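You operate a simulated robot arm through the tools that you are given. There is no shell and no other tool.

Carry out the task below with a simulated robot arm. There is one attempt and no reset: what you move stays moved.

TASK
Pack the travel caddy by the packing list and clamp the bottles in.
Fine: stand the bottle that is in it now on the worktop; the unlisted one stays out. Set down upright: travel bottle. Where these are worked on the way, their far stop is far enough and under half their travel is too little: caddy clamp.

The check looks at the end state, three seconds after you hand in, the way a careful person would. Anything else that was tipped, shoved, dropped, spilled or broken makes it a failure.

THE ROBOT
A 6-joint arm with a two-finger gripper, fixed in place. Base frame: the origin is on the floor under the middle of its stand, x ahead of it, y to its left, z up; the work surface is at about z = 920. Lengths are in mm, angles in rad, forces in N, time in s.
With the tool pointing down near the work surface it reaches from about 260 to 720 mm from the base axis. Its first joint turns from -2.897 to 2.897 rad. Payload 1.57 kg.
The TCP is the grasp point between the finger pads, 21 mm short of the fingertips. In the tool frame z runs along the fingers and y along their closing line. The gripper opens to 70 mm; its body begins 50 mm behind the TCP.
Orientation is told as [roll, pitch, yaw] about the base's x, y, z axes, in that order, counted from this pose: with the fingers straight down and closing along the base's y, the tool's x points along the base's -x, its y along +y and its z along -z.

THE INTERFACE
- The arm moves only by the tool drive_tool. Its arguments are lists of equal length, an entry for each row: "dr": the turn, a rotation vector about the tool's x, y, z in rad, a list of three; "dp": the shift along the tool's x, y, z in mm, a list of three; "hand": the gripper command, from -1 (fully open) to 1 (shut), values between in proportion. In form: {"dr": [[ax, ay, az], ...], "dp": [[tx, ty, tz], ...], "hand": [hand, ...]}. A call has 1 to 20 rows; each row shifts and turns the commanded pose from where the row before left it, along the tool's axes as they then stand. A row lasts 0.2 s, in which the tool goes at most 50 mm and 0.15 rad; a call with a longer step from one row to the next is refused whole, and so is a gripper value outside its range. A pose out of reach is approached as far as the arm can. The call stops where the force on the tool passes 40 N (or 10 N more than at its start, if that is more) or the arm is blocked; 0.2 s more then pass. The fingers move at their own pace (about 155.5 mm/s each) and stop on an object; they squeeze with about 30 N. The grip force told is the motor's: it shows also when the fingers shut on nothing. Time passes only in rows, and 0.2 s behind the last, so rows that do not move let the fingers close. It gives the time, the measured TCP pose, the force on the tool (base axes), the opening and the grip force at its end, in the units of the frame above (readings bear some noise), with the torque about the TCP (base axes, N m) and any sound that the robot's microphone picked up, and new pictures: "show" is both (left out), scene, wrist or none.
- Cameras (640 x 400 px; columns grow to the right, rows downward): "scene" is fixed at [399.5, 507.8, 1662.7]; the picture's right is [-0.77, 0.63, 0.00], its down [0.62, 0.76, -0.18] and it looks along [-0.11, -0.14, -0.98] (base axes); focal length 368 px, centre (320, 200). "wrist" rides on the gripper at [79, 4, -81] in the tool frame; the picture's right is [-0.05, 1.00, 0.00], its down [-0.67, -0.04, -0.74] and it looks along [-0.74, -0.04, 0.67] (tool axes); focal length 256 px, centre (320, 200). There is no depth. A picture from a camera that has moved, and an enlarged one, comes with that camera's place and axes in the base frame and with its lens. The place of the scene camera against the robot may be out by one fixed shift of up to 25 mm in any direction.
- enlarge(camera, box): a new picture of the part [left, top, right, bottom] of that camera's present view, enlarged. The clock stands still meanwhile.
- close_job(): hands the job in; it is judged then, once.

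Places have to be worked out from the pictures, the camera data and where the tool is seen. Open the gripper and draw the arm clear of the work before you hand the job in, unless the task says otherwise.

The tools are called after "Emit:" as a command line: name --argument value ..., lists and objects as JSON in quotes. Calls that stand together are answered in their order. drive_tool: Moves the arm, as the interface text tells. Its arguments: {"type":"object","properties":{"dr":{"type":"array"},"dp":{"type":"array"},"hand":{"type":"array"},"show":{"type":"string","enum":["both","scene","wrist","none"]}},"required":["dr","dp","hand"]} The other tools are called the same way: enlarge (camera, box) takes an enlarged picture of a part of a camera's view; close_job () hands the job in.

At the start:

```text
time_s: 0.0
tool_pos: [243.3, 393.9, 1198.5]
ee_rot: [0.002, 0.001, 0.002]
ft_force: [0.0, 0.5, 0.8]
ft_torque: [0.0, -0.01, 0.0]
opening: 70.3
finger_force: 0.1
```

scene: 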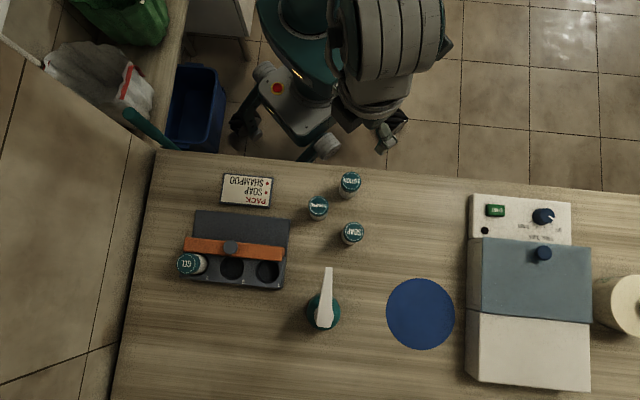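
wrist: 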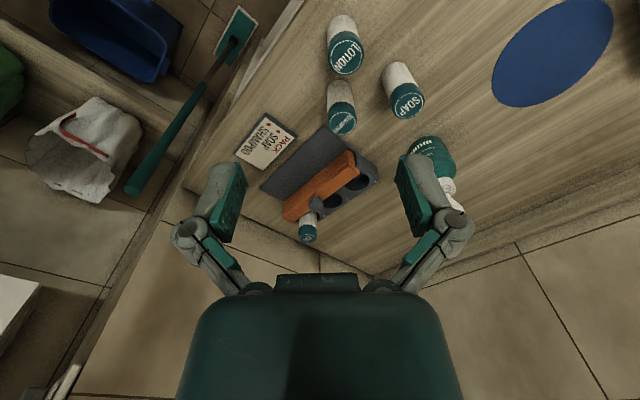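

The pictures show a caddy with an orange clamp and a GEL bottle in it, three loose bottles (LOTION, SHAMPOO?, SOAP), and a list card. I'll enlarge to read the list and see the clamp.

Emit:
enlarge --camera "scene" --box '[160, 160, 320, 300]'

Emit:
enlarge --camera "scene" --box '[290, 160, 390, 260]'

Emit:
enlarge --camera "wrist" --box '[220, 100, 420, 250]'

```text
2.86 times, centred on (240, 230) of scene
camera zoom: at [399.5, 507.8, 1662.7], right [-0.77, 0.63, 0.0], down [0.62, 0.76, -0.18], along [-0.11, -0.14, -0.98], focal length 1052 px, centre (549, 114)
```

zoom: 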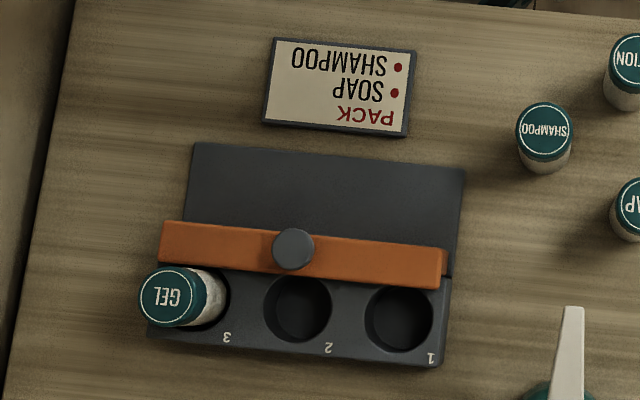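

```text
4.00 times, centred on (340, 210) of scene
camera zoom: at [399.5, 507.8, 1662.7], right [-0.77, 0.63, 0.0], down [0.62, 0.76, -0.18], along [-0.11, -0.14, -0.98], focal length 1473 px, centre (240, 160)
```

zoom: 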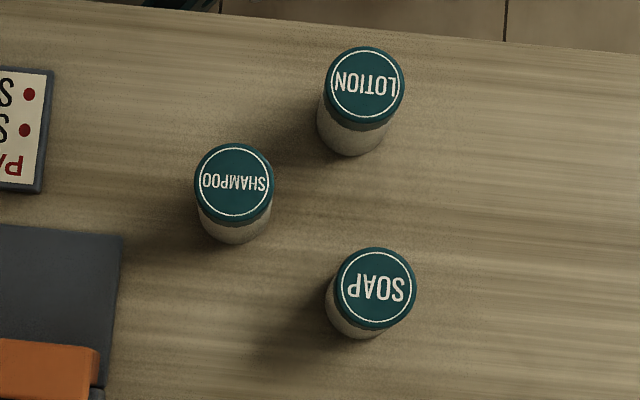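

```text
2.67 times, centred on (320, 175) of wrist
camera zoom: at [163.9, 397.1, 1280.3], right [0.05, 1.0, 0.0], down [0.67, -0.04, 0.74], along [0.74, -0.04, -0.67], focal length 683 px, centre (320, 267)
```

zoom: 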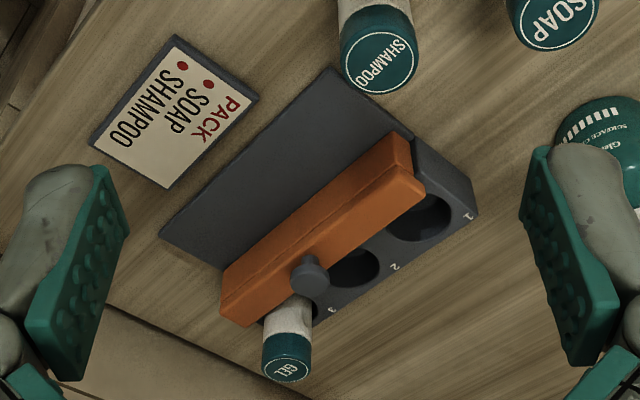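

The list says SOAP and SHAMPOO; GEL has to come out and LOTION stays out. I put the caddy holes at about (482,451), (530,404) and (576,358), with the row at -45°. I'll swing the wrist camera round to look squarely at the caddy from behind, staying high.

Emit:
drive_tool --dr '[[0, 0, 0], [0, 0, 0], [0, 0, 0], [0, 0, 0], [0, 0, 0], [0, 0, -0.131], [0, 0, -0.131], [0, 0, -0.131], [0, 0, -0.131], [0, 0, -0.131], [0, 0, -0.131], [0, 0, 0]]' --dp '[[-23.4, -32, 2], [-23.4, -32, 2], [-23.4, -32, 2], [-23.4, -32, 2], [-23.4, -32, 2], [0, 0, 0], [0, 0, 0], [0, 0, 0], [0, 0, 0], [0, 0, 0], [0, 0, 0], [0, 0, 0]]' --hand '[-1, -1, -1, -1, -1, -1, -1, -1, -1, -1, -1, -1]'

```text
time_s: 2.6
tool_pos: [360.9, 233.1, 1190.7]
ee_rot: [0.001, -0.002, 0.789]
ft_force: [0.2, -0.1, -0.2]
ft_torque: [0.01, 0.0, -0.01]
opening: 69.7
finger_force: 0.1
camera wrist: at [301.8, 178.9, 1270.4], right [-0.67, 0.74, 0.0], down [0.49, 0.45, 0.75], along [0.55, 0.5, -0.67], focal length 256 px, centre (320, 200)
```

scene: 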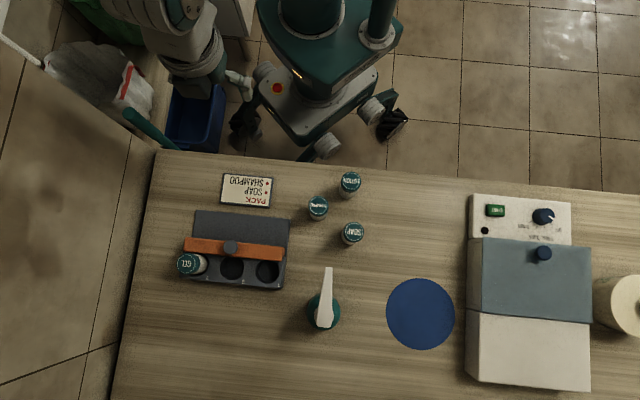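
wrist: 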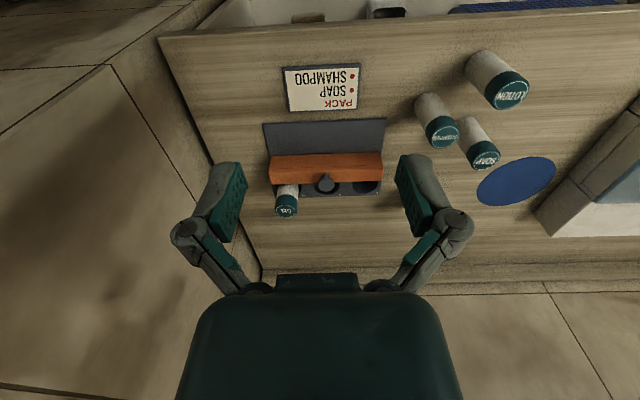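

The caddy now lies square in the wrist view. I'll enlarge it for positions and details.

Emit:
enlarge --camera "wrist" --box '[240, 100, 400, 230]'

Emit:
enlarge --camera "wrist" --box '[390, 40, 540, 190]'

```text
3.08 times, centred on (320, 165) of wrist
camera zoom: at [301.8, 178.9, 1270.4], right [-0.67, 0.74, 0.0], down [0.49, 0.45, 0.75], along [0.55, 0.5, -0.67], focal length 788 px, centre (320, 308)
```

zoom: 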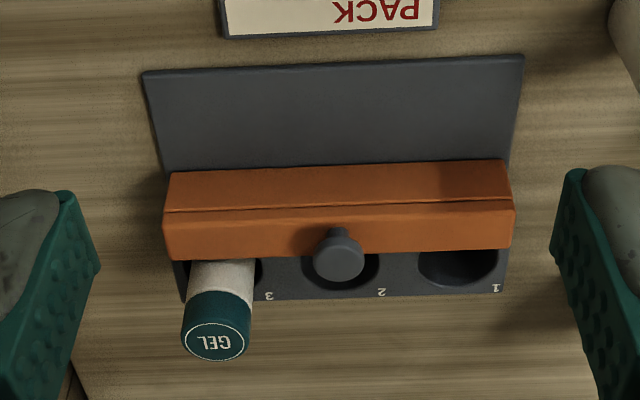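

```text
2.67 times, centred on (465, 115) of wrist
camera zoom: at [301.8, 178.9, 1270.4], right [-0.67, 0.74, 0.0], down [0.49, 0.45, 0.75], along [0.55, 0.5, -0.67], focal length 683 px, centre (-67, 427)
```

zoom: 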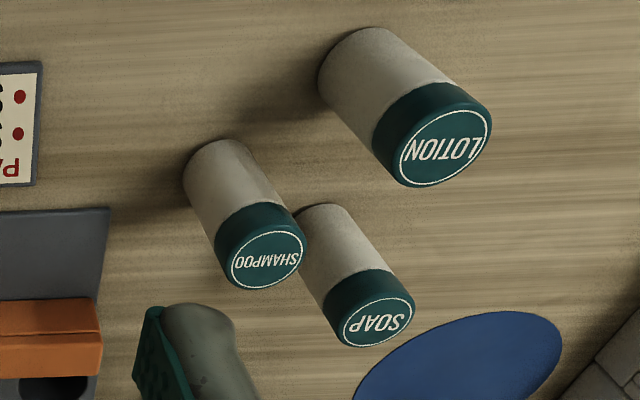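

From two wrist views and the scene I get bottle tops at z≈1000, with SHAMPOO at (334,416), SOAP at (316,493), LOTION at (259,421) and GEL in hole 3 at about (580,357). The clamp knob top is at about z 980. I'll move about 150 mm closer along the view to see how the clamp is built.

Emit:
drive_tool --dr '[[0, 0, 0], [0, 0, 0], [0, 0, 0], [0, 0, 0]]' --dp '[[-32, -1.7, 29], [-32, -1.7, 29], [-32, -1.7, 29], [0, 0, 0]]' --hand '[-1, -1, -1, -1]' --show "wrist"

Emit:
enlarge --camera "wrist" --box '[200, 60, 440, 240]'

```text
time_s: 3.6
tool_pos: [432.1, 295.3, 1103.8]
ee_rot: [0.004, -0.002, 0.788]
ft_force: [0.8, 0.3, -0.2]
ft_torque: [0.04, 0.02, 0.01]
opening: 70.2
finger_force: 0.1
camera wrist: at [373.3, 241.3, 1183.3], right [-0.67, 0.74, 0.0], down [0.5, 0.45, 0.75], along [0.55, 0.5, -0.67], focal length 256 px, centre (320, 200)
```

wrist: 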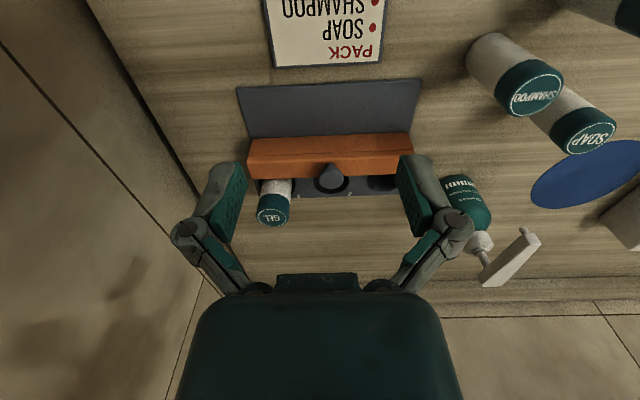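

```text
2.22 times, centred on (320, 150) of wrist
camera zoom: at [373.3, 241.3, 1183.3], right [-0.67, 0.74, 0.0], down [0.5, 0.45, 0.75], along [0.55, 0.5, -0.67], focal length 569 px, centre (320, 311)
```

zoom: 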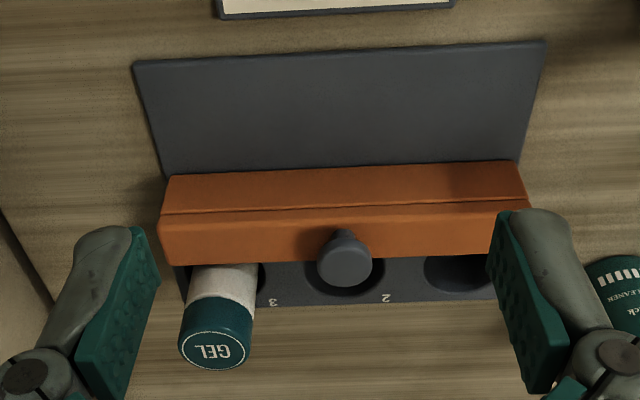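

The clamp looks like a sliding bar: orange, about 33 mm deep, top at z≈956, pressed against GEL, with free plate behind it. The knob on top sits at about (506,378,980). I'll narrow the gripper, move above the knob and check alignment.

Emit:
drive_tool --dr '[[0, 0, 0], [0, 0, 0], [0, 0, 0], [0, 0, 0], [0, 0, 0]]' --dp '[[-27.7, 1.5, 11], [-27.7, 1.5, 11], [-27.7, 1.5, 11], [-27.7, 1.5, 11], [0, 0, 0]]' --hand '[-0.3, -0.3, -0.3, -0.3, -0.3]'

Emit:
enlarge --camera "wrist" --box '[200, 60, 440, 240]'

```text
time_s: 4.8
tool_pos: [506.1, 380.4, 1060.1]
ee_rot: [0.001, -0.002, 0.787]
ft_force: [0.5, 0.9, 0.4]
ft_torque: [-0.01, -0.02, 0.0]
opening: 45.3
finger_force: 0.0
camera wrist: at [447.5, 326.7, 1140.4], right [-0.67, 0.74, 0.0], down [0.5, 0.45, 0.75], along [0.55, 0.5, -0.67], focal length 256 px, centre (320, 200)
```

scene: 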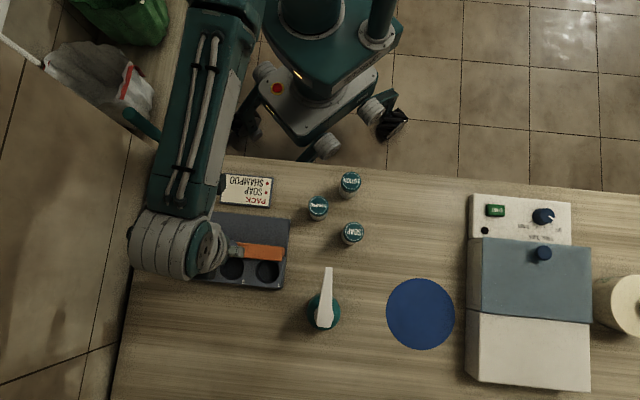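
wrist: 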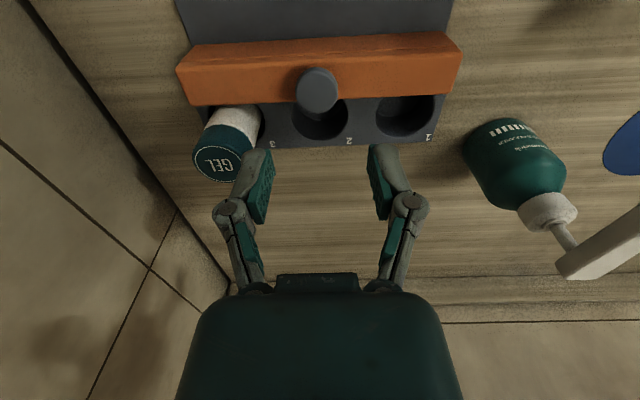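

```text
2.22 times, centred on (320, 150) of wrist
camera zoom: at [447.5, 326.7, 1140.4], right [-0.67, 0.74, 0.0], down [0.5, 0.45, 0.75], along [0.55, 0.5, -0.67], focal length 569 px, centre (320, 311)
```

zoom: 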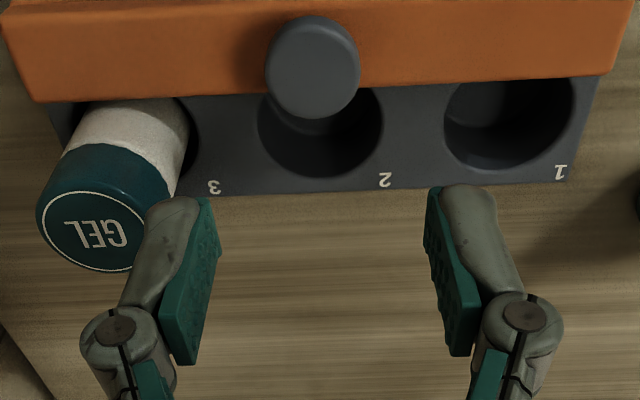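

The knob reads p≈622, q≈91.5 (in axes across and along the row), and the TCP is at p 627, q 89. I'll shift 5 mm back and 2.5 mm sideways, then lower to just over the knob for a check.

Emit:
drive_tool --dr '[[0, 0, 0], [0, 0, 0], [0, 0, 0], [0, 0, 0]]' --dp '[[5, -2.5, 0], [0, 0, 30], [0, 0, 22], [0, 0, 0]]' --hand '[-0.3, -0.3, -0.3, -0.3]' --show "wrist"

Emit:
enlarge --camera "wrist" --box '[200, 80, 440, 260]'

```text
time_s: 5.8
tool_pos: [504.0, 374.8, 1008.0]
ee_rot: [0.001, -0.001, 0.786]
ft_force: [-0.4, -0.3, -0.2]
ft_torque: [0.0, 0.0, 0.03]
opening: 45.7
finger_force: 0.0
camera wrist: at [445.0, 320.8, 1087.7], right [-0.67, 0.74, 0.0], down [0.5, 0.45, 0.75], along [0.55, 0.5, -0.67], focal length 256 px, centre (320, 200)
```

wrist: 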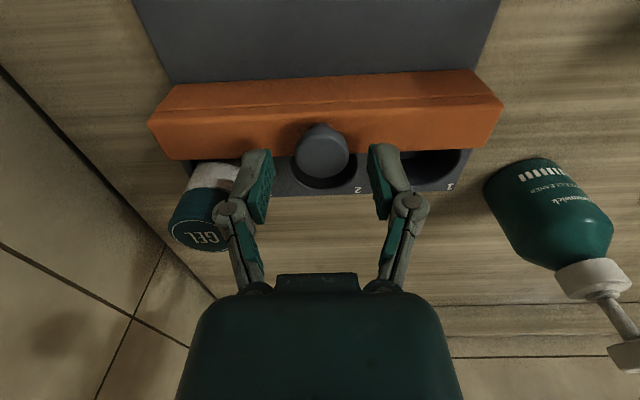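

```text
2.22 times, centred on (320, 170) of wrist
camera zoom: at [445.0, 320.8, 1087.7], right [-0.67, 0.74, 0.0], down [0.5, 0.45, 0.75], along [0.55, 0.5, -0.67], focal length 569 px, centre (320, 267)
```

zoom: 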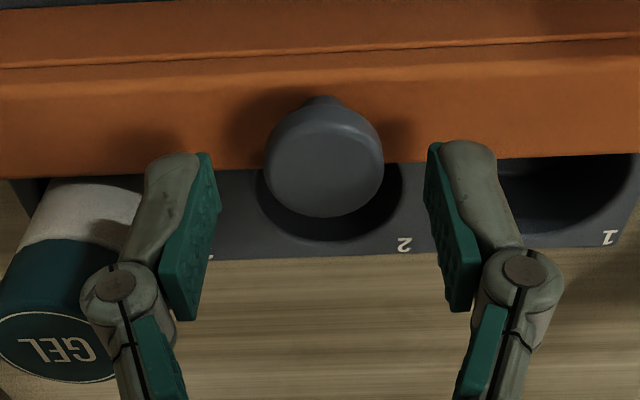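

The knob is centred between the fingers, with TCP p=621 and q=91. I'll lower to z≈982 (fingertips about 961, just above the bar top) and close.

Emit:
drive_tool --dr '[[0, 0, 0], [0, 0, 0], [0, 0, 0], [0, 0, 0], [0, 0, 0], [0, 0, 0]]' --dp '[[0, 0, 13], [0, 0, 12], [0, 0, 0], [0, 0, 0], [0, 0, 0], [0, 0, 0]]' --hand '[-0.3, -0.3, -0.3, 1, 1, 1]' --show "wrist"

Emit:
enlarge --camera "wrist" --box '[200, 80, 440, 260]'

```text
time_s: 6.7
tool_pos: [504.3, 376.4, 992.6]
ee_rot: [0.0, -0.018, 0.79]
ft_force: [-7.8, -2.7, 30.2]
ft_torque: [-0.05, 0.12, -0.04]
opening: 25.3
finger_force: 32.1
stopped in row 4: the force on the tool passed its limit at 49 N (the readings are from after the stop); the commanded pose is now the measured one
camera wrist: at [444.3, 321.7, 1071.5], right [-0.67, 0.74, 0.0], down [0.49, 0.44, 0.76], along [0.56, 0.51, -0.65], focal length 256 px, centre (320, 200)
```

wrist: 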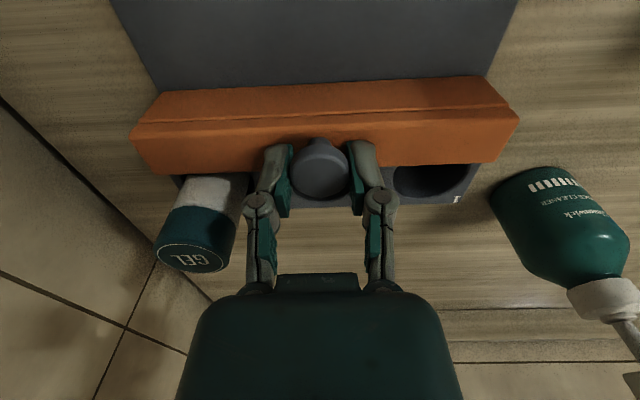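

```text
2.22 times, centred on (320, 170) of wrist
camera zoom: at [444.3, 321.7, 1071.5], right [-0.67, 0.74, 0.0], down [0.49, 0.44, 0.76], along [0.56, 0.51, -0.65], focal length 569 px, centre (320, 267)
```

zoom: 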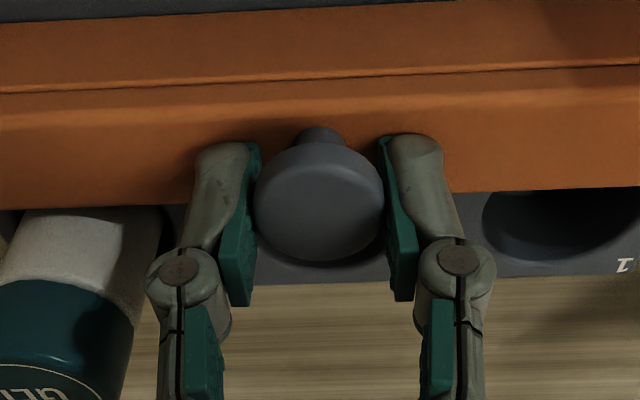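

The fingertips touched the bar top (about z 971, higher than I estimated), and the knob is gripped at 25 mm. I'll release, lift 5 mm to take off the downward load, level the tool and grip again.

Emit:
drive_tool --dr '[[0, 0, 0], [0, 0, 0], [0, 0.018, 0], [0, 0, 0], [0, 0, 0], [0, 0, 0], [0, 0, 0]]' --dp '[[0, 0, 0], [0, 0, -5], [0, 0, 0], [0, 0, 0], [0, 0, 0], [0, 0, 0], [0, 0, 0]]' --hand '[-0.1, -0.1, -0.1, -0.1, 1, 1, 1]' --show "wrist"

```text
time_s: 8.3
tool_pos: [505.1, 376.0, 993.8]
ee_rot: [0.003, 0.009, 0.788]
ft_force: [-14.2, 11.7, 7.0]
ft_torque: [-0.22, 0.39, -0.02]
opening: 24.9
finger_force: 31.7
camera wrist: at [446.4, 323.5, 1074.1], right [-0.67, 0.74, 0.0], down [0.5, 0.45, 0.74], along [0.55, 0.5, -0.67], focal length 256 px, centre (320, 200)
```

wrist: 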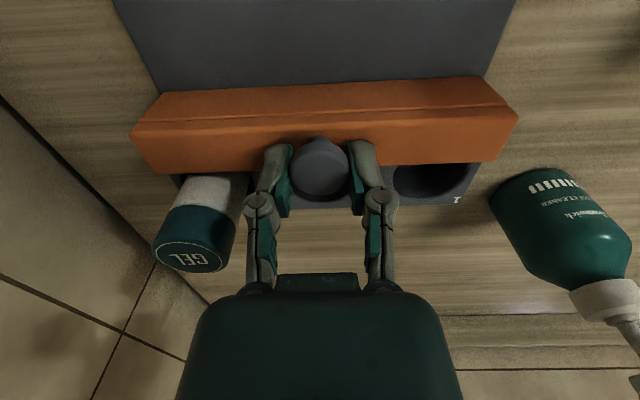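

The knob is gripped, with a mild side load along the row. I'll ease 1 mm sideways, then slide the clamp back from the bottles in small steps while watching the force.

Emit:
drive_tool --dr '[[0, 0, 0], [0, 0, 0], [0, 0, 0], [0, 0, 0], [0, 0, 0]]' --dp '[[0, 1.0, 0], [5, 0, 0], [5, 0, 0], [5, 0, 0], [0, 0, 0]]' --hand '[1, 1, 1, 1, 1]' --show "wrist"

```text
time_s: 9.5
tool_pos: [494.5, 365.4, 992.9]
ee_rot: [0.002, 0.008, 0.787]
ft_force: [-15.6, 16.4, 1.2]
ft_torque: [0.65, -0.42, -0.1]
opening: 25.1
finger_force: 31.8
camera wrist: at [435.4, 312.6, 1074.1], right [-0.67, 0.74, 0.0], down [0.5, 0.45, 0.74], along [0.55, 0.5, -0.67], focal length 256 px, centre (320, 200)
```

wrist: 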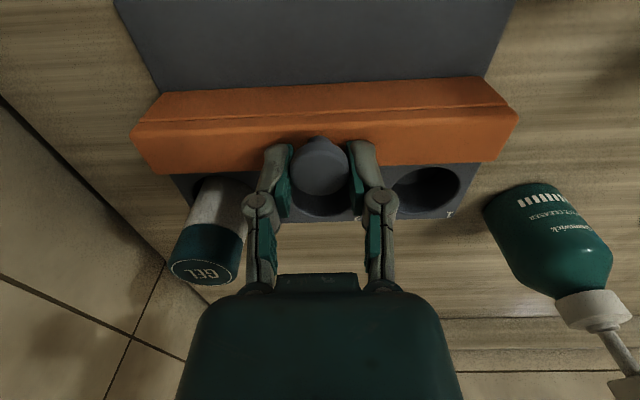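

The clamp slid back 15 mm with the knob. The side load rose a little, so I'll ease 2 mm the other way along the row and keep sliding back.

Emit:
drive_tool --dr '[[0, 0, 0], [0, 0, 0], [0, 0, 0], [0, 0, 0], [0, 0, 0]]' --dp '[[0, -2.0, 0], [0, 0, 0], [5, 0, 0], [5, 0, 0], [0, 0, 0]]' --hand '[1, 1, 1, 1, 1]' --show "none"

```text
time_s: 10.7
tool_pos: [486.6, 359.1, 993.3]
ee_rot: [0.003, 0.008, 0.789]
ft_force: [-24.6, 24.1, -5.2]
ft_torque: [0.19, -0.09, -0.17]
opening: 25.2
finger_force: 32.0
```

The side load on the tool is now 34 N toward −q, so the command sits too far +q. I'll shift tool y +4 to unload, then check.

Emit:
drive_tool --dr '[[0, 0, 0], [0, 0, 0], [0, 0, 0]]' --dp '[[0, 2, 0], [0, 2, 0], [0, 0, 0]]' --hand '[1, 1, 1]' --show "wrist"

```text
time_s: 11.5
tool_pos: [486.7, 356.7, 993.4]
ee_rot: [0.001, 0.009, 0.786]
ft_force: [-12.0, 11.5, -0.8]
ft_torque: [-0.39, 0.53, -0.09]
opening: 24.8
finger_force: 32.5
camera wrist: at [427.7, 305.2, 1074.1], right [-0.67, 0.74, 0.0], down [0.5, 0.45, 0.74], along [0.55, 0.5, -0.67], focal length 256 px, centre (320, 200)
```

wrist: 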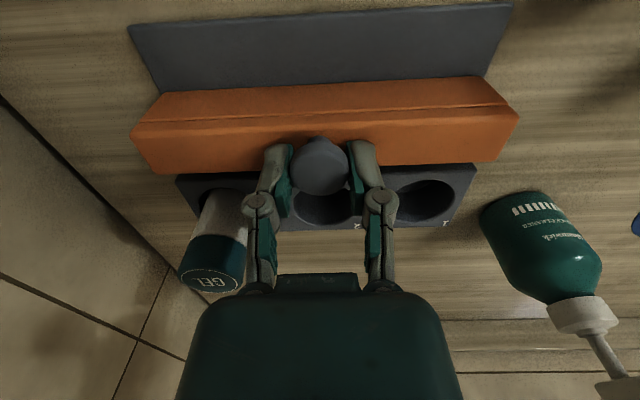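

The load halved to 17 N. I'll unload another 3 mm and slide on toward the back stop in 5 mm steps.

Emit:
drive_tool --dr '[[0, 0, 0], [0, 0, 0], [0, 0, 0], [0, 0, 0], [0, 0, 0], [0, 0, 0]]' --dp '[[0, 3, 0], [5, 0, 0], [5, 0, 0], [5, 0, 0], [5, 0, 0], [0, 0, 0]]' --hand '[1, 1, 1, 1, 1, 1]' --show "wrist"

```text
time_s: 12.9
tool_pos: [472.8, 342.9, 993.8]
ee_rot: [0.001, 0.005, 0.787]
ft_force: [26.8, -26.7, -5.8]
ft_torque: [0.43, -0.46, 0.19]
opening: 25.0
finger_force: 31.7
camera wrist: at [412.6, 290.5, 1074.0], right [-0.67, 0.74, 0.0], down [0.5, 0.45, 0.74], along [0.55, 0.5, -0.67], focal length 256 px, centre (320, 200)
```

wrist: 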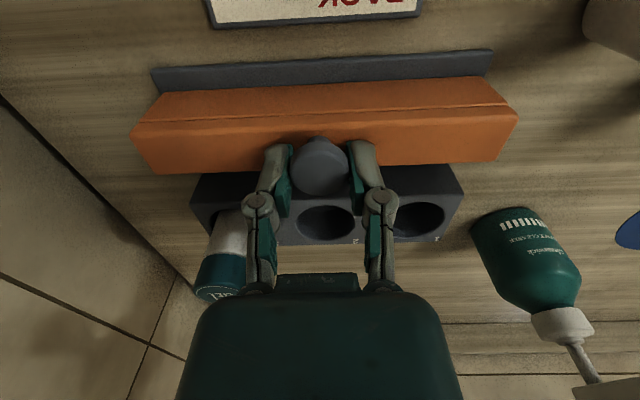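

The clamp has moved about 46 mm back, but the side load swung to +38 N. I'll shift tool y −2 to balance it, then creep further back to feel the stop.

Emit:
drive_tool --dr '[[0, 0, 0], [0, 0, 0], [0, 0, 0]]' --dp '[[0, -1, 0], [0, -1, 0], [0, 0, 0]]' --hand '[1, 1, 1]' --show "none"

```text
time_s: 13.7
tool_pos: [471.8, 344.3, 993.2]
ee_rot: [0.002, 0.007, 0.789]
ft_force: [21.8, -20.7, -9.4]
ft_torque: [0.22, -0.39, 0.14]
opening: 25.1
finger_force: 31.7
```

Emit:
drive_tool --dr '[[0, 0, 0], [0, 0, 0], [0, 0, 0], [0, 0, 0], [0, 0, 0]]' --dp '[[0, -1, 0], [0, -1, 0], [4, 0, 0], [4, 0, 0], [0, 0, 0]]' --hand '[1, 1, 1, 1, 1]' --show "wrist"

```text
time_s: 14.9
tool_pos: [465.0, 339.0, 992.5]
ee_rot: [0.003, 0.007, 0.787]
ft_force: [13.9, -14.7, -9.9]
ft_torque: [0.14, -0.31, 0.2]
opening: 25.3
finger_force: 31.3
camera wrist: at [407.7, 285.0, 1074.2], right [-0.67, 0.74, 0.0], down [0.5, 0.45, 0.74], along [0.55, 0.5, -0.67], focal length 256 px, centre (320, 200)
```

wrist: 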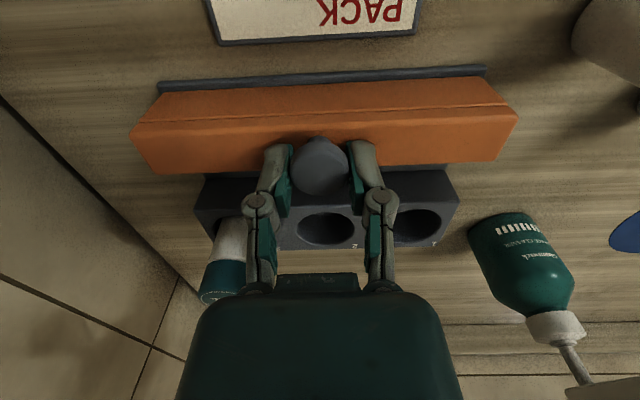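

The clamp is 54 mm back with no stop felt yet; a few mm of plate remain. I'll continue in small steps.

Emit:
drive_tool --dr '[[0, 0, 0], [0, 0, 0], [0, 0, 0], [0, 0, 0]]' --dp '[[0, -1, 0], [3, 0, 0], [3, 0, 0], [0, 0, 0]]' --hand '[1, 1, 1, 1]' --show "none"

```text
time_s: 15.9
tool_pos: [462.6, 335.8, 993.9]
ee_rot: [0.002, 0.001, 0.786]
ft_force: [30.0, 8.6, -4.9]
ft_torque: [0.11, -0.26, 0.13]
opening: 25.5
finger_force: 31.8
```

The stop is reached: p≈565 with 27 N resisting, about 58 mm of travel. I'll relax 2 mm, open the fingers, and lift straight up.

Emit:
drive_tool --dr '[[0, 0, 0], [0, 0, 0], [0, 0, 0], [0, 0, 0], [0, 0, 0], [0, 0, 0], [0, 0, 0]]' --dp '[[-1.5, 0, 0], [0, 0, 0], [0, 0, 0], [0, 0, -15], [0, 0, -30], [0, 0, -40], [0, 0, 0]]' --hand '[1, -0.2, -0.2, -0.2, -0.2, -0.2, -0.2]'

Emit:
enlarge --camera "wrist" --box '[180, 60, 460, 260]'

```text
time_s: 17.5
tool_pos: [463.3, 333.7, 1079.2]
ee_rot: [0.001, 0.006, 0.786]
ft_force: [-0.3, 0.3, 0.5]
ft_torque: [0.0, -0.01, 0.03]
opening: 42.2
finger_force: 0.0
camera wrist: at [404.5, 280.6, 1159.4], right [-0.67, 0.74, 0.0], down [0.5, 0.45, 0.74], along [0.55, 0.5, -0.67], focal length 256 px, centre (320, 200)
```

scene: 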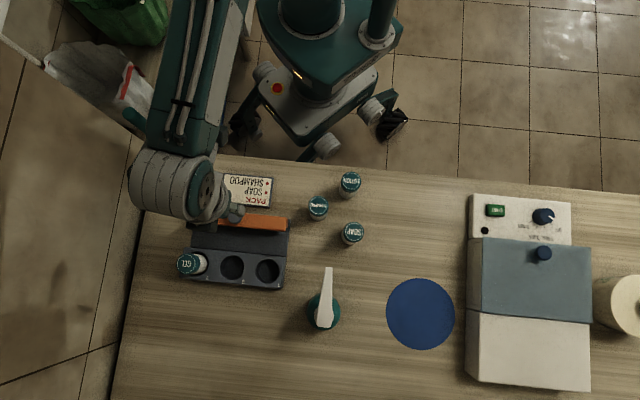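
wrist: 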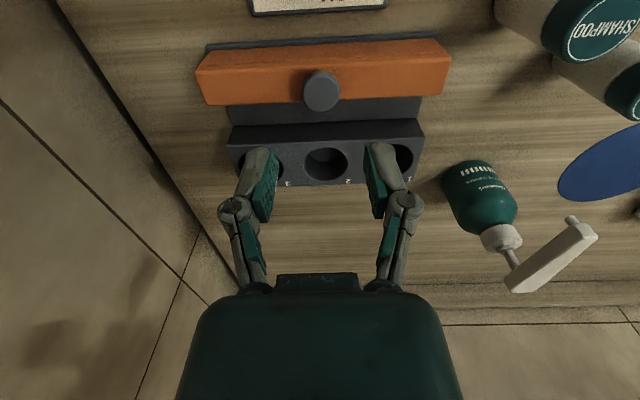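

```text
2.00 times, centred on (320, 160) of wrist
camera zoom: at [404.5, 280.6, 1159.4], right [-0.67, 0.74, 0.0], down [0.5, 0.45, 0.74], along [0.55, 0.5, -0.67], focal length 512 px, centre (320, 280)
```

zoom: 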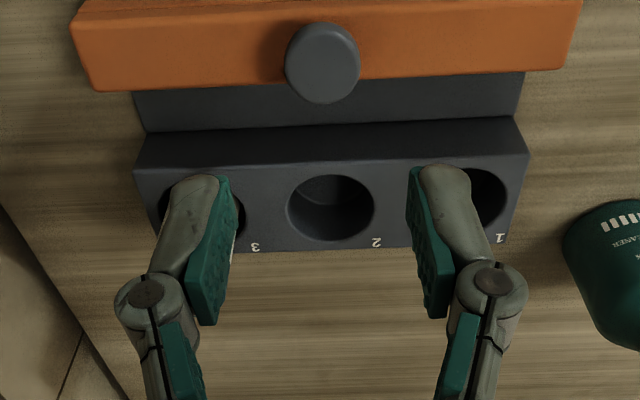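

The clamp is fully open and the rack is clear: holes at q≈23, 90.5 and 158, p≈656, rack top z≈953. I'll open wide and hover over GEL at about (579,356) to check alignment.

Emit:
drive_tool --dr '[[0, 0, 0], [0, 0, 0], [0, 0, 0], [0, 0, 0], [0, 0, 0]]' --dp '[[-24.4, -16.5, 0], [-24.4, -16.5, 0], [-24.4, -16.5, 0], [-24.4, -16.5, 0], [0, 0, 0]]' --hand '[-0.6, -0.9, -0.9, -0.9, -0.9]' --show "wrist"

Emit:
enlarge --camera "wrist" --box '[200, 40, 480, 240]'

```text
time_s: 18.7
tool_pos: [581.1, 359.5, 1076.6]
ee_rot: [0.003, 0.007, 0.786]
ft_force: [-0.2, 0.0, 0.3]
ft_torque: [0.02, -0.03, 0.02]
opening: 66.5
finger_force: 0.1
camera wrist: at [522.5, 305.8, 1157.3], right [-0.67, 0.74, 0.0], down [0.5, 0.45, 0.74], along [0.55, 0.5, -0.67], focal length 256 px, centre (320, 200)
```

wrist: 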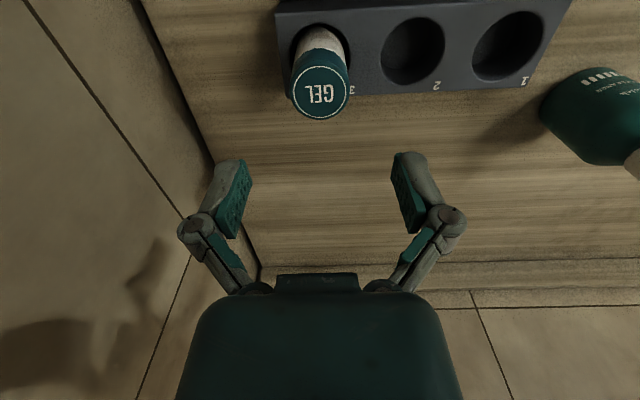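

```text
2.00 times, centred on (340, 140) of wrist
camera zoom: at [522.5, 305.8, 1157.3], right [-0.67, 0.74, 0.0], down [0.5, 0.45, 0.74], along [0.55, 0.5, -0.67], focal length 512 px, centre (280, 320)
```

zoom: 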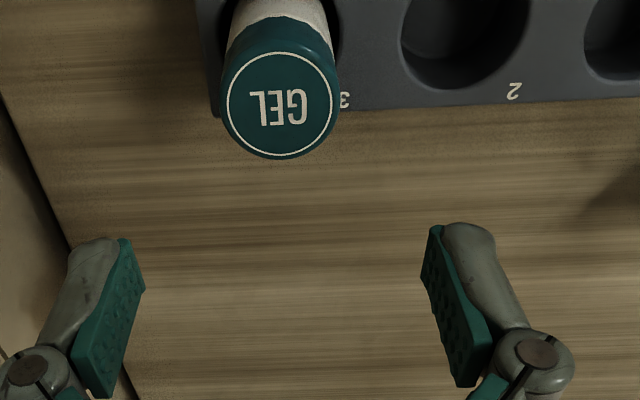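

GEL's cap centre reads p≈658.5, q≈156, with top about 1003. I'll shift back 6.5 mm and go down to TCP z≈985 (fingertips about 964, above the rack top at about 953), then grip.

Emit:
drive_tool --dr '[[0, 0, 0], [0, 0, 0], [0, 0, 0], [0, 0, 0], [0, 0, 0], [0, 0, 0], [0, 0, 0], [0, 0, 0], [0, 0, 0]]' --dp '[[6.5, 0.5, 0], [0, 0, 30], [0, 0, 30], [0, 0, 18], [0, 0, 13], [0, 0, 0], [0, 0, 0], [0, 0, 0], [0, 0, 0]]' --hand '[-0.9, -0.9, -0.9, -0.9, -0.9, -0.9, 1, 1, 1]' --show "wrist"

```text
time_s: 20.7
tool_pos: [575.1, 352.2, 989.3]
ee_rot: [-0.001, 0.005, 0.788]
ft_force: [1.0, 0.2, 15.1]
ft_torque: [-0.05, -0.02, -0.02]
opening: 34.8
finger_force: 29.7
camera wrist: at [516.1, 299.9, 1070.0], right [-0.67, 0.74, 0.0], down [0.5, 0.45, 0.74], along [0.55, 0.5, -0.67], focal length 256 px, centre (320, 200)
```

wrist: 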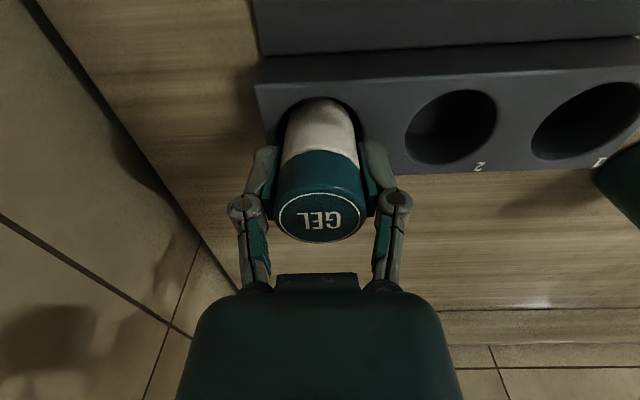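

GEL is gripped (34.8 mm) with a small upward load from closing. I'll lift it straight up out of the hole.

Emit:
drive_tool --dr '[[0, 0, 0], [0, 0, 0], [0, 0, 0], [0, 0, 0], [0, 0, 0], [0, 0, 0]]' --dp '[[0, 0, -8], [0, 0, -20], [0, 0, -40], [0, 0, -40], [0, 0, -40], [0, 0, 0]]' --hand '[1, 1, 1, 1, 1, 1]'

```text
time_s: 22.1
tool_pos: [569.2, 349.6, 1130.7]
ee_rot: [0.002, 0.008, 0.786]
ft_force: [0.3, -0.4, -1.4]
ft_torque: [0.0, 0.01, 0.0]
opening: 34.8
finger_force: 30.2
out of reach, approached as far as the arm can: row 5
camera wrist: at [510.0, 296.9, 1211.9], right [-0.67, 0.74, 0.0], down [0.5, 0.45, 0.74], along [0.55, 0.5, -0.67], focal length 256 px, centre (320, 200)
```

scene: 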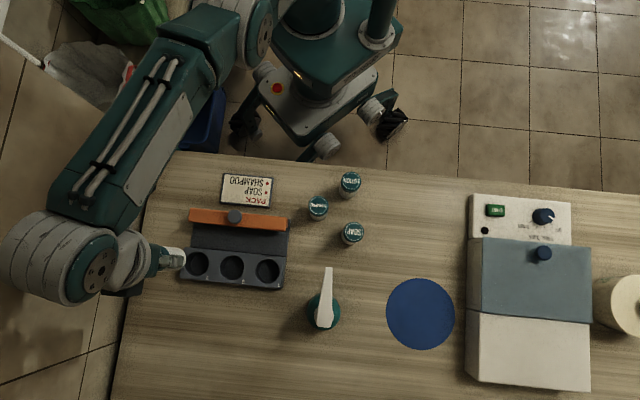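
wrist: 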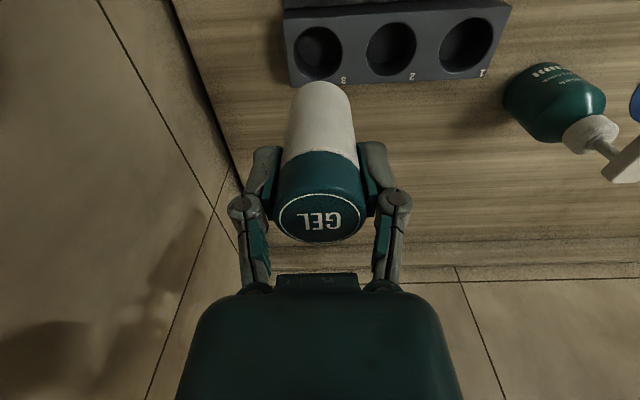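

GEL is out and hanging upright. I'll carry it high across to a free spot near (172,547), well apart from the other bottles.

Emit:
drive_tool --dr '[[0, 0, 0], [0, 0, 0], [0, 0, 0], [0, 0, 0], [0, 0, 0], [0, 0, 0], [0, 0, 0], [0, 0, 0], [0, 0, 0], [0, 0, 0], [0, 0, 0]]' --dp '[[14.1, 42, 1], [14.1, 42, 1], [14.1, 42, 1], [14.1, 42, 1], [14.1, 42, 1], [14.1, 42, 1], [14.1, 42, 1], [14.1, 42, 1], [14.1, 42, 1], [14.1, 42, 1], [0, 0, 0]]' --hand '[1, 1, 1, 1, 1, 1, 1, 1, 1, 1, 1]'

```text
time_s: 24.5
tool_pos: [172.6, 543.8, 1122.1]
ee_rot: [0.0, 0.007, 0.787]
ft_force: [-0.3, 0.7, -0.2]
ft_torque: [0.01, 0.01, 0.01]
opening: 34.9
finger_force: 29.9
camera wrist: at [113.0, 491.2, 1203.3], right [-0.67, 0.74, 0.0], down [0.5, 0.45, 0.74], along [0.55, 0.5, -0.67], focal length 256 px, centre (320, 200)
```

scene: 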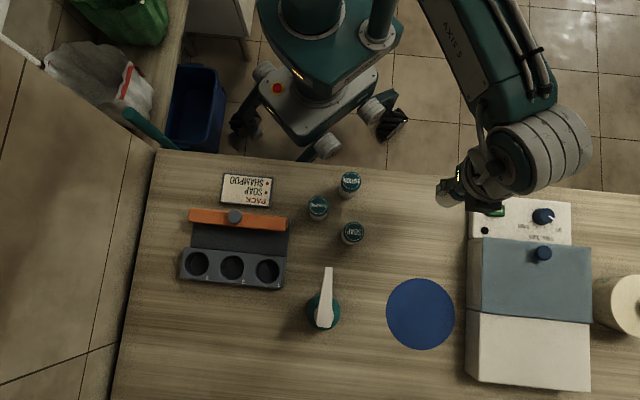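
wrist: 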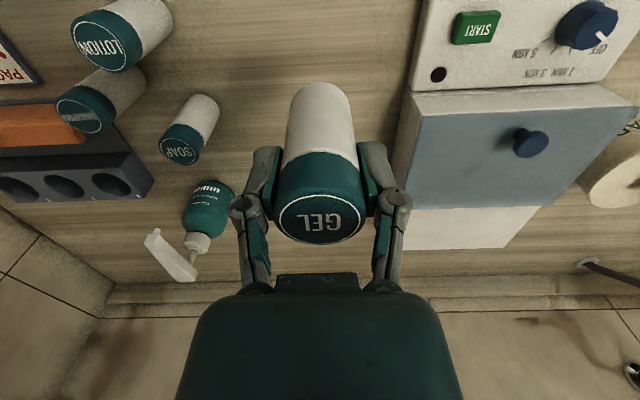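

The spot is a bit near the appliance, so I'll shift 40 mm away to about (203,519), which is still over 110 mm from the other bottles, and lower GEL to just above the table.

Emit:
drive_tool --dr '[[0, 0, 0], [0, 0, 0], [0, 0, 0], [0, 0, 0], [0, 0, 0], [0, 0, 0]]' --dp '[[-4.2, -39.6, 0], [0, 0, 40], [0, 0, 40], [0, 0, 30], [0, 0, 17], [0, 0, 0]]' --hand '[1, 1, 1, 1, 1, 1]'

```text
time_s: 25.9
tool_pos: [202.7, 520.0, 995.5]
ee_rot: [0.003, 0.008, 0.787]
ft_force: [-0.3, 0.0, -0.9]
ft_torque: [0.0, 0.07, 0.0]
opening: 35.1
finger_force: 30.6
camera wrist: at [143.6, 467.4, 1075.8], right [-0.67, 0.74, 0.0], down [0.5, 0.45, 0.74], along [0.55, 0.5, -0.67], focal length 256 px, centre (320, 200)
```

scene: 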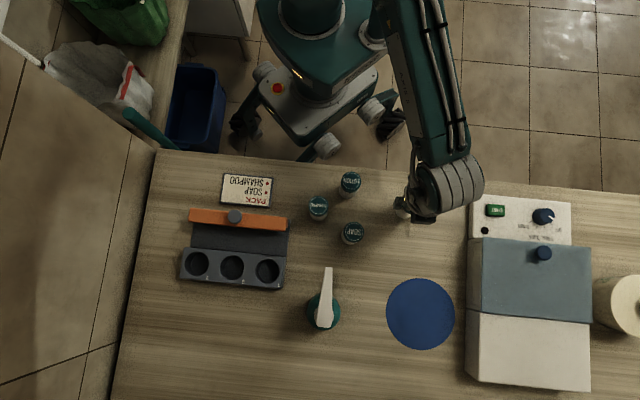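
wrist: 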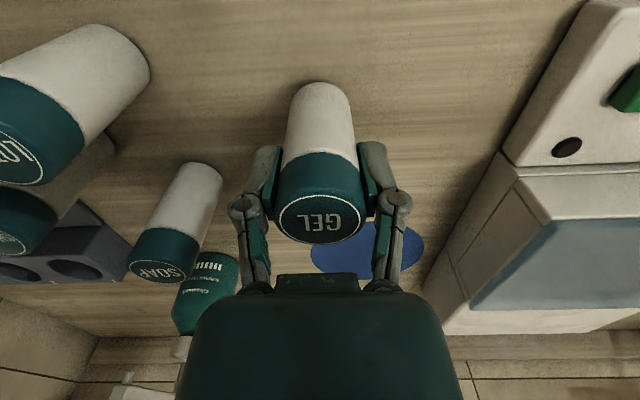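

GEL is just above the table at TCP z 995. I'll creep down 2 mm per row and watch for contact.

Emit:
drive_tool --dr '[[0, 0, 0], [0, 0, 0], [0, 0, 0], [0, 0, 0], [0, 0, 0]]' --dp '[[0, 0, 2], [0, 0, 2], [0, 0, 2], [0, 0, 2], [0, 0, 0]]' --hand '[1, 1, 1, 1, 1]' --show "none"

```text
time_s: 27.1
tool_pos: [202.3, 520.8, 987.8]
ee_rot: [0.002, 0.007, 0.788]
ft_force: [-0.5, -0.4, -0.5]
ft_torque: [-0.02, -0.01, -0.01]
opening: 34.9
finger_force: 30.1
```

Emit:
drive_tool --dr '[[0, 0, 0], [0, 0, 0], [0, 0, 0]]' --dp '[[0, 0, 1.5], [0, 0, 1.5], [0, 0, 0]]' --hand '[1, 1, 1]' --show "none"

```text
time_s: 27.9
tool_pos: [202.0, 520.8, 984.1]
ee_rot: [-0.001, 0.007, 0.788]
ft_force: [0.2, 0.6, -1.5]
ft_torque: [-0.03, -0.03, 0.0]
opening: 35.0
finger_force: 30.6
```

Still no contact at 984.1, so I keep creeping down.

Emit:
drive_tool --dr '[[0, 0, 0], [0, 0, 0], [0, 0, 0]]' --dp '[[0, 0, 1], [0, 0, 1], [0, 0, 0]]' --hand '[1, 1, 1]' --show "none"

```text
time_s: 28.7
tool_pos: [202.1, 519.2, 982.8]
ee_rot: [0.002, 0.002, 0.788]
ft_force: [-0.9, -0.6, 13.7]
ft_torque: [-0.09, -0.02, -0.01]
opening: 35.0
finger_force: 30.2
```

Contact is made with 13.7 N upward at z≈983, so the bottle bottom is about 63 mm below the TCP. I'll open and rise straight up.

Emit:
drive_tool --dr '[[0, 0, 0], [0, 0, 0], [0, 0, 0], [0, 0, 0], [0, 0, 0], [0, 0, 0], [0, 0, 0]]' --dp '[[0, 0, -0.5], [0, 0, 0], [0, 0, 0], [0, 0, -15], [0, 0, -40], [0, 0, -45], [0, 0, 0]]' --hand '[1, -0.8, -0.8, -0.8, -0.8, -0.8, -0.8]'

Emit:
enlarge --camera "scene" --box '[170, 170, 310, 300]'

```text
time_s: 30.3
tool_pos: [202.0, 521.3, 1082.2]
ee_rot: [0.001, 0.008, 0.787]
ft_force: [0.0, -0.9, -0.1]
ft_torque: [0.0, -0.02, 0.03]
opening: 62.9
finger_force: 0.1
camera wrist: at [143.5, 468.2, 1162.8], right [-0.67, 0.74, 0.0], down [0.5, 0.45, 0.74], along [0.55, 0.5, -0.67], focal length 256 px, centre (320, 200)
```

scene: 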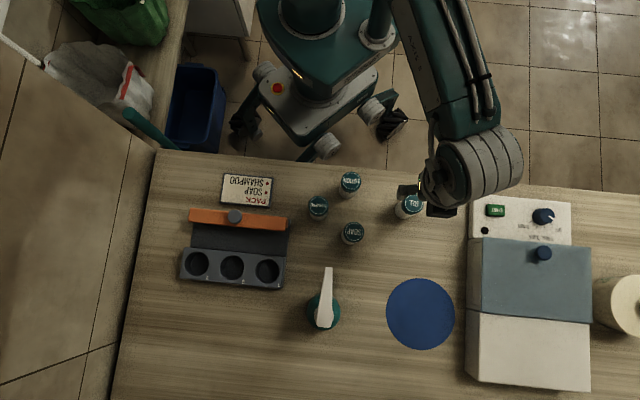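
wrist: 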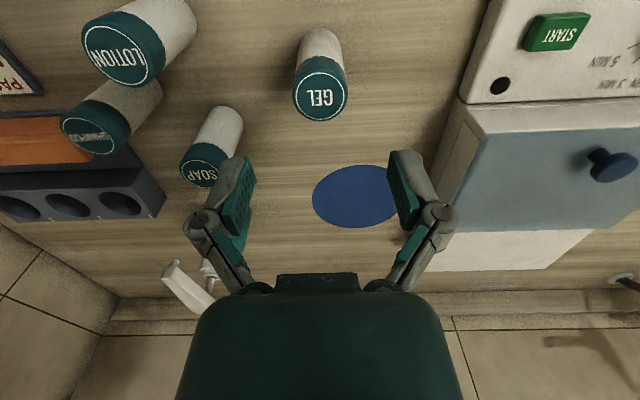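

```text
3.08 times, centred on (240, 235) of scene
camera zoom: at [399.5, 507.8, 1662.7], right [-0.77, 0.63, 0.0], down [0.62, 0.76, -0.18], along [-0.11, -0.14, -0.98], focal length 1133 px, centre (566, 92)
```

zoom: 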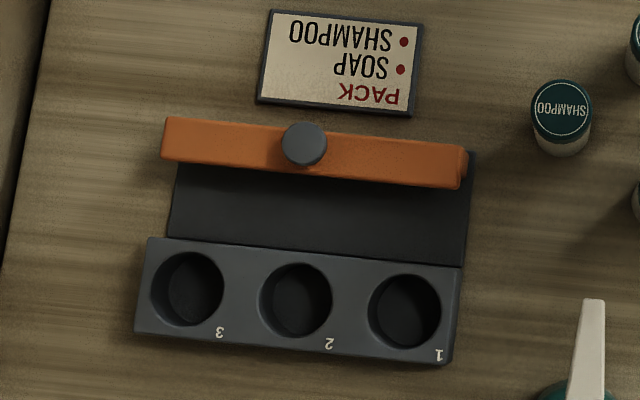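

GEL stands upright and free, and the empty rack's holes read q≈22.8, 90.2 and 157.5 at p≈658. Next is SOAP: I'll hover over about (316,493).

Emit:
drive_tool --dr '[[0, 0, 0], [0, 0, 0], [0, 0, 0], [0, 0, 0]]' --dp '[[-20.3, -33.5, 0], [-20.3, -33.5, 0], [-20.3, -33.5, 0], [0, 0, 0]]' --hand '[-0.6, -0.6, -0.6, -0.6]'

Emit:
enlarge --camera "wrist" --box '[200, 40, 480, 240]'

Emit:
enlarge --camera "scene" --box '[330, 160, 450, 260]'

```text
time_s: 31.3
tool_pos: [316.7, 492.4, 1080.1]
ee_rot: [0.003, 0.005, 0.788]
ft_force: [0.1, -0.4, 1.1]
ft_torque: [0.01, -0.02, 0.03]
opening: 55.9
finger_force: 0.0
camera wrist: at [257.6, 439.7, 1161.0], right [-0.67, 0.74, 0.0], down [0.5, 0.45, 0.74], along [0.55, 0.5, -0.67], focal length 256 px, centre (320, 200)
```

scene: 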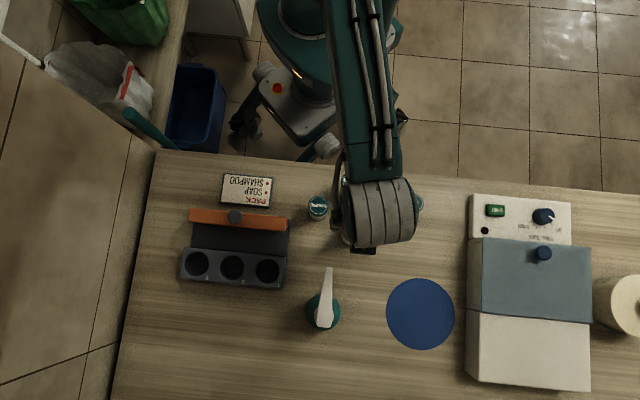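
wrist: 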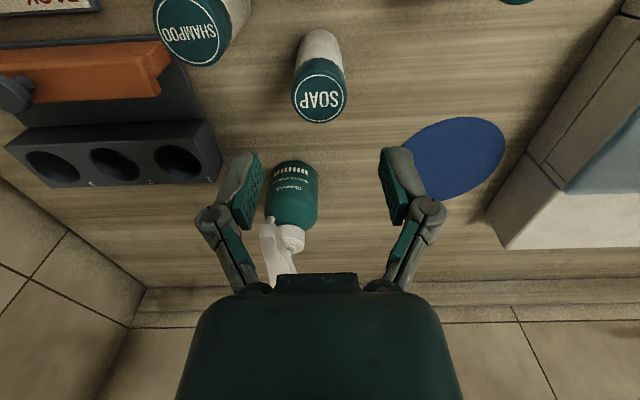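

```text
2.00 times, centred on (340, 140) of wrist
camera zoom: at [257.6, 439.7, 1161.0], right [-0.67, 0.74, 0.0], down [0.5, 0.45, 0.74], along [0.55, 0.5, -0.67], focal length 512 px, centre (280, 320)
```

zoom: 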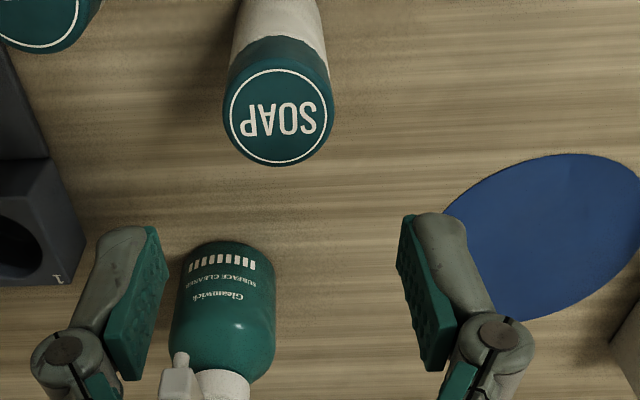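

```text
4.00 times, centred on (390, 210) of scene
camera zoom: at [399.5, 507.8, 1662.7], right [-0.77, 0.63, 0.0], down [0.62, 0.76, -0.18], along [-0.11, -0.14, -0.98], focal length 1473 px, centre (40, 160)
```

zoom: 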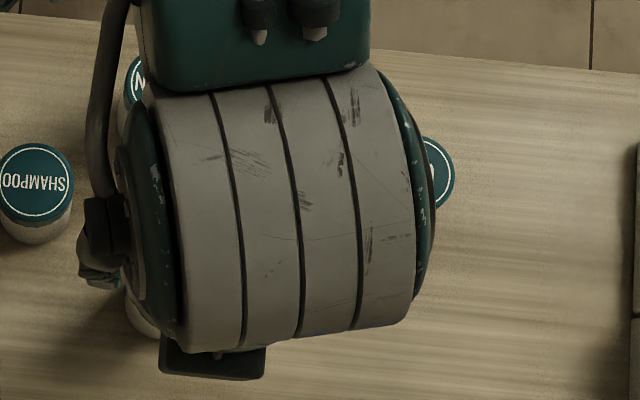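

SOAP is centred under the TCP (p≈572, q≈−125). The pump bottle's nozzle tip at about (389,518) leaves about 28 mm of clearance. I'll descend to z≈985 and grip.

Emit:
drive_tool --dr '[[0, 0, 0], [0, 0, 0], [0, 0, 0], [0, 0, 0], [0, 0, 0], [0, 0, 0], [0, 0, 0], [0, 0, 0], [0, 0, 0]]' --dp '[[0, 0.5, 0], [0, 0, 35], [0, 0, 35], [0, 0, 15], [0, 0, 9], [0, 0, 0], [0, 0, 0], [0, 0, 0], [0, 0, 0]]' --hand '[-0.6, -0.6, -0.6, -0.6, -0.6, -0.6, 1, 1, 1]'

```text
time_s: 33.3
tool_pos: [316.6, 492.2, 988.4]
ee_rot: [0.001, 0.006, 0.787]
ft_force: [1.4, 0.5, 8.4]
ft_torque: [0.06, -0.06, -0.02]
opening: 35.1
finger_force: 30.3
camera wrist: at [257.3, 439.0, 1069.2], right [-0.67, 0.74, 0.0], down [0.5, 0.45, 0.74], along [0.55, 0.5, -0.67], focal length 256 px, centre (320, 200)
```

scene: 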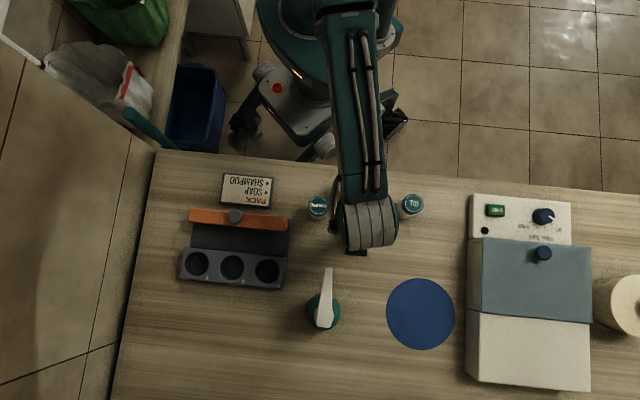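
wrist: 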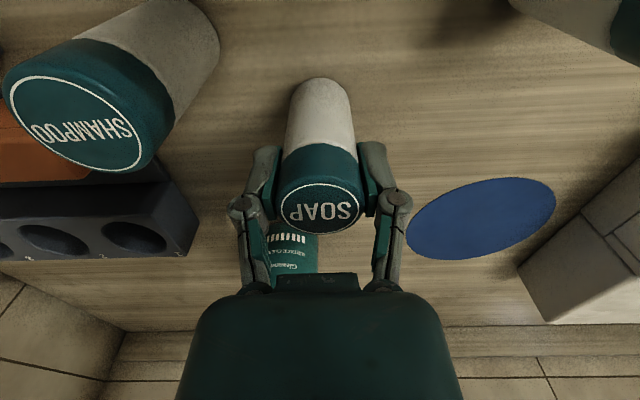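

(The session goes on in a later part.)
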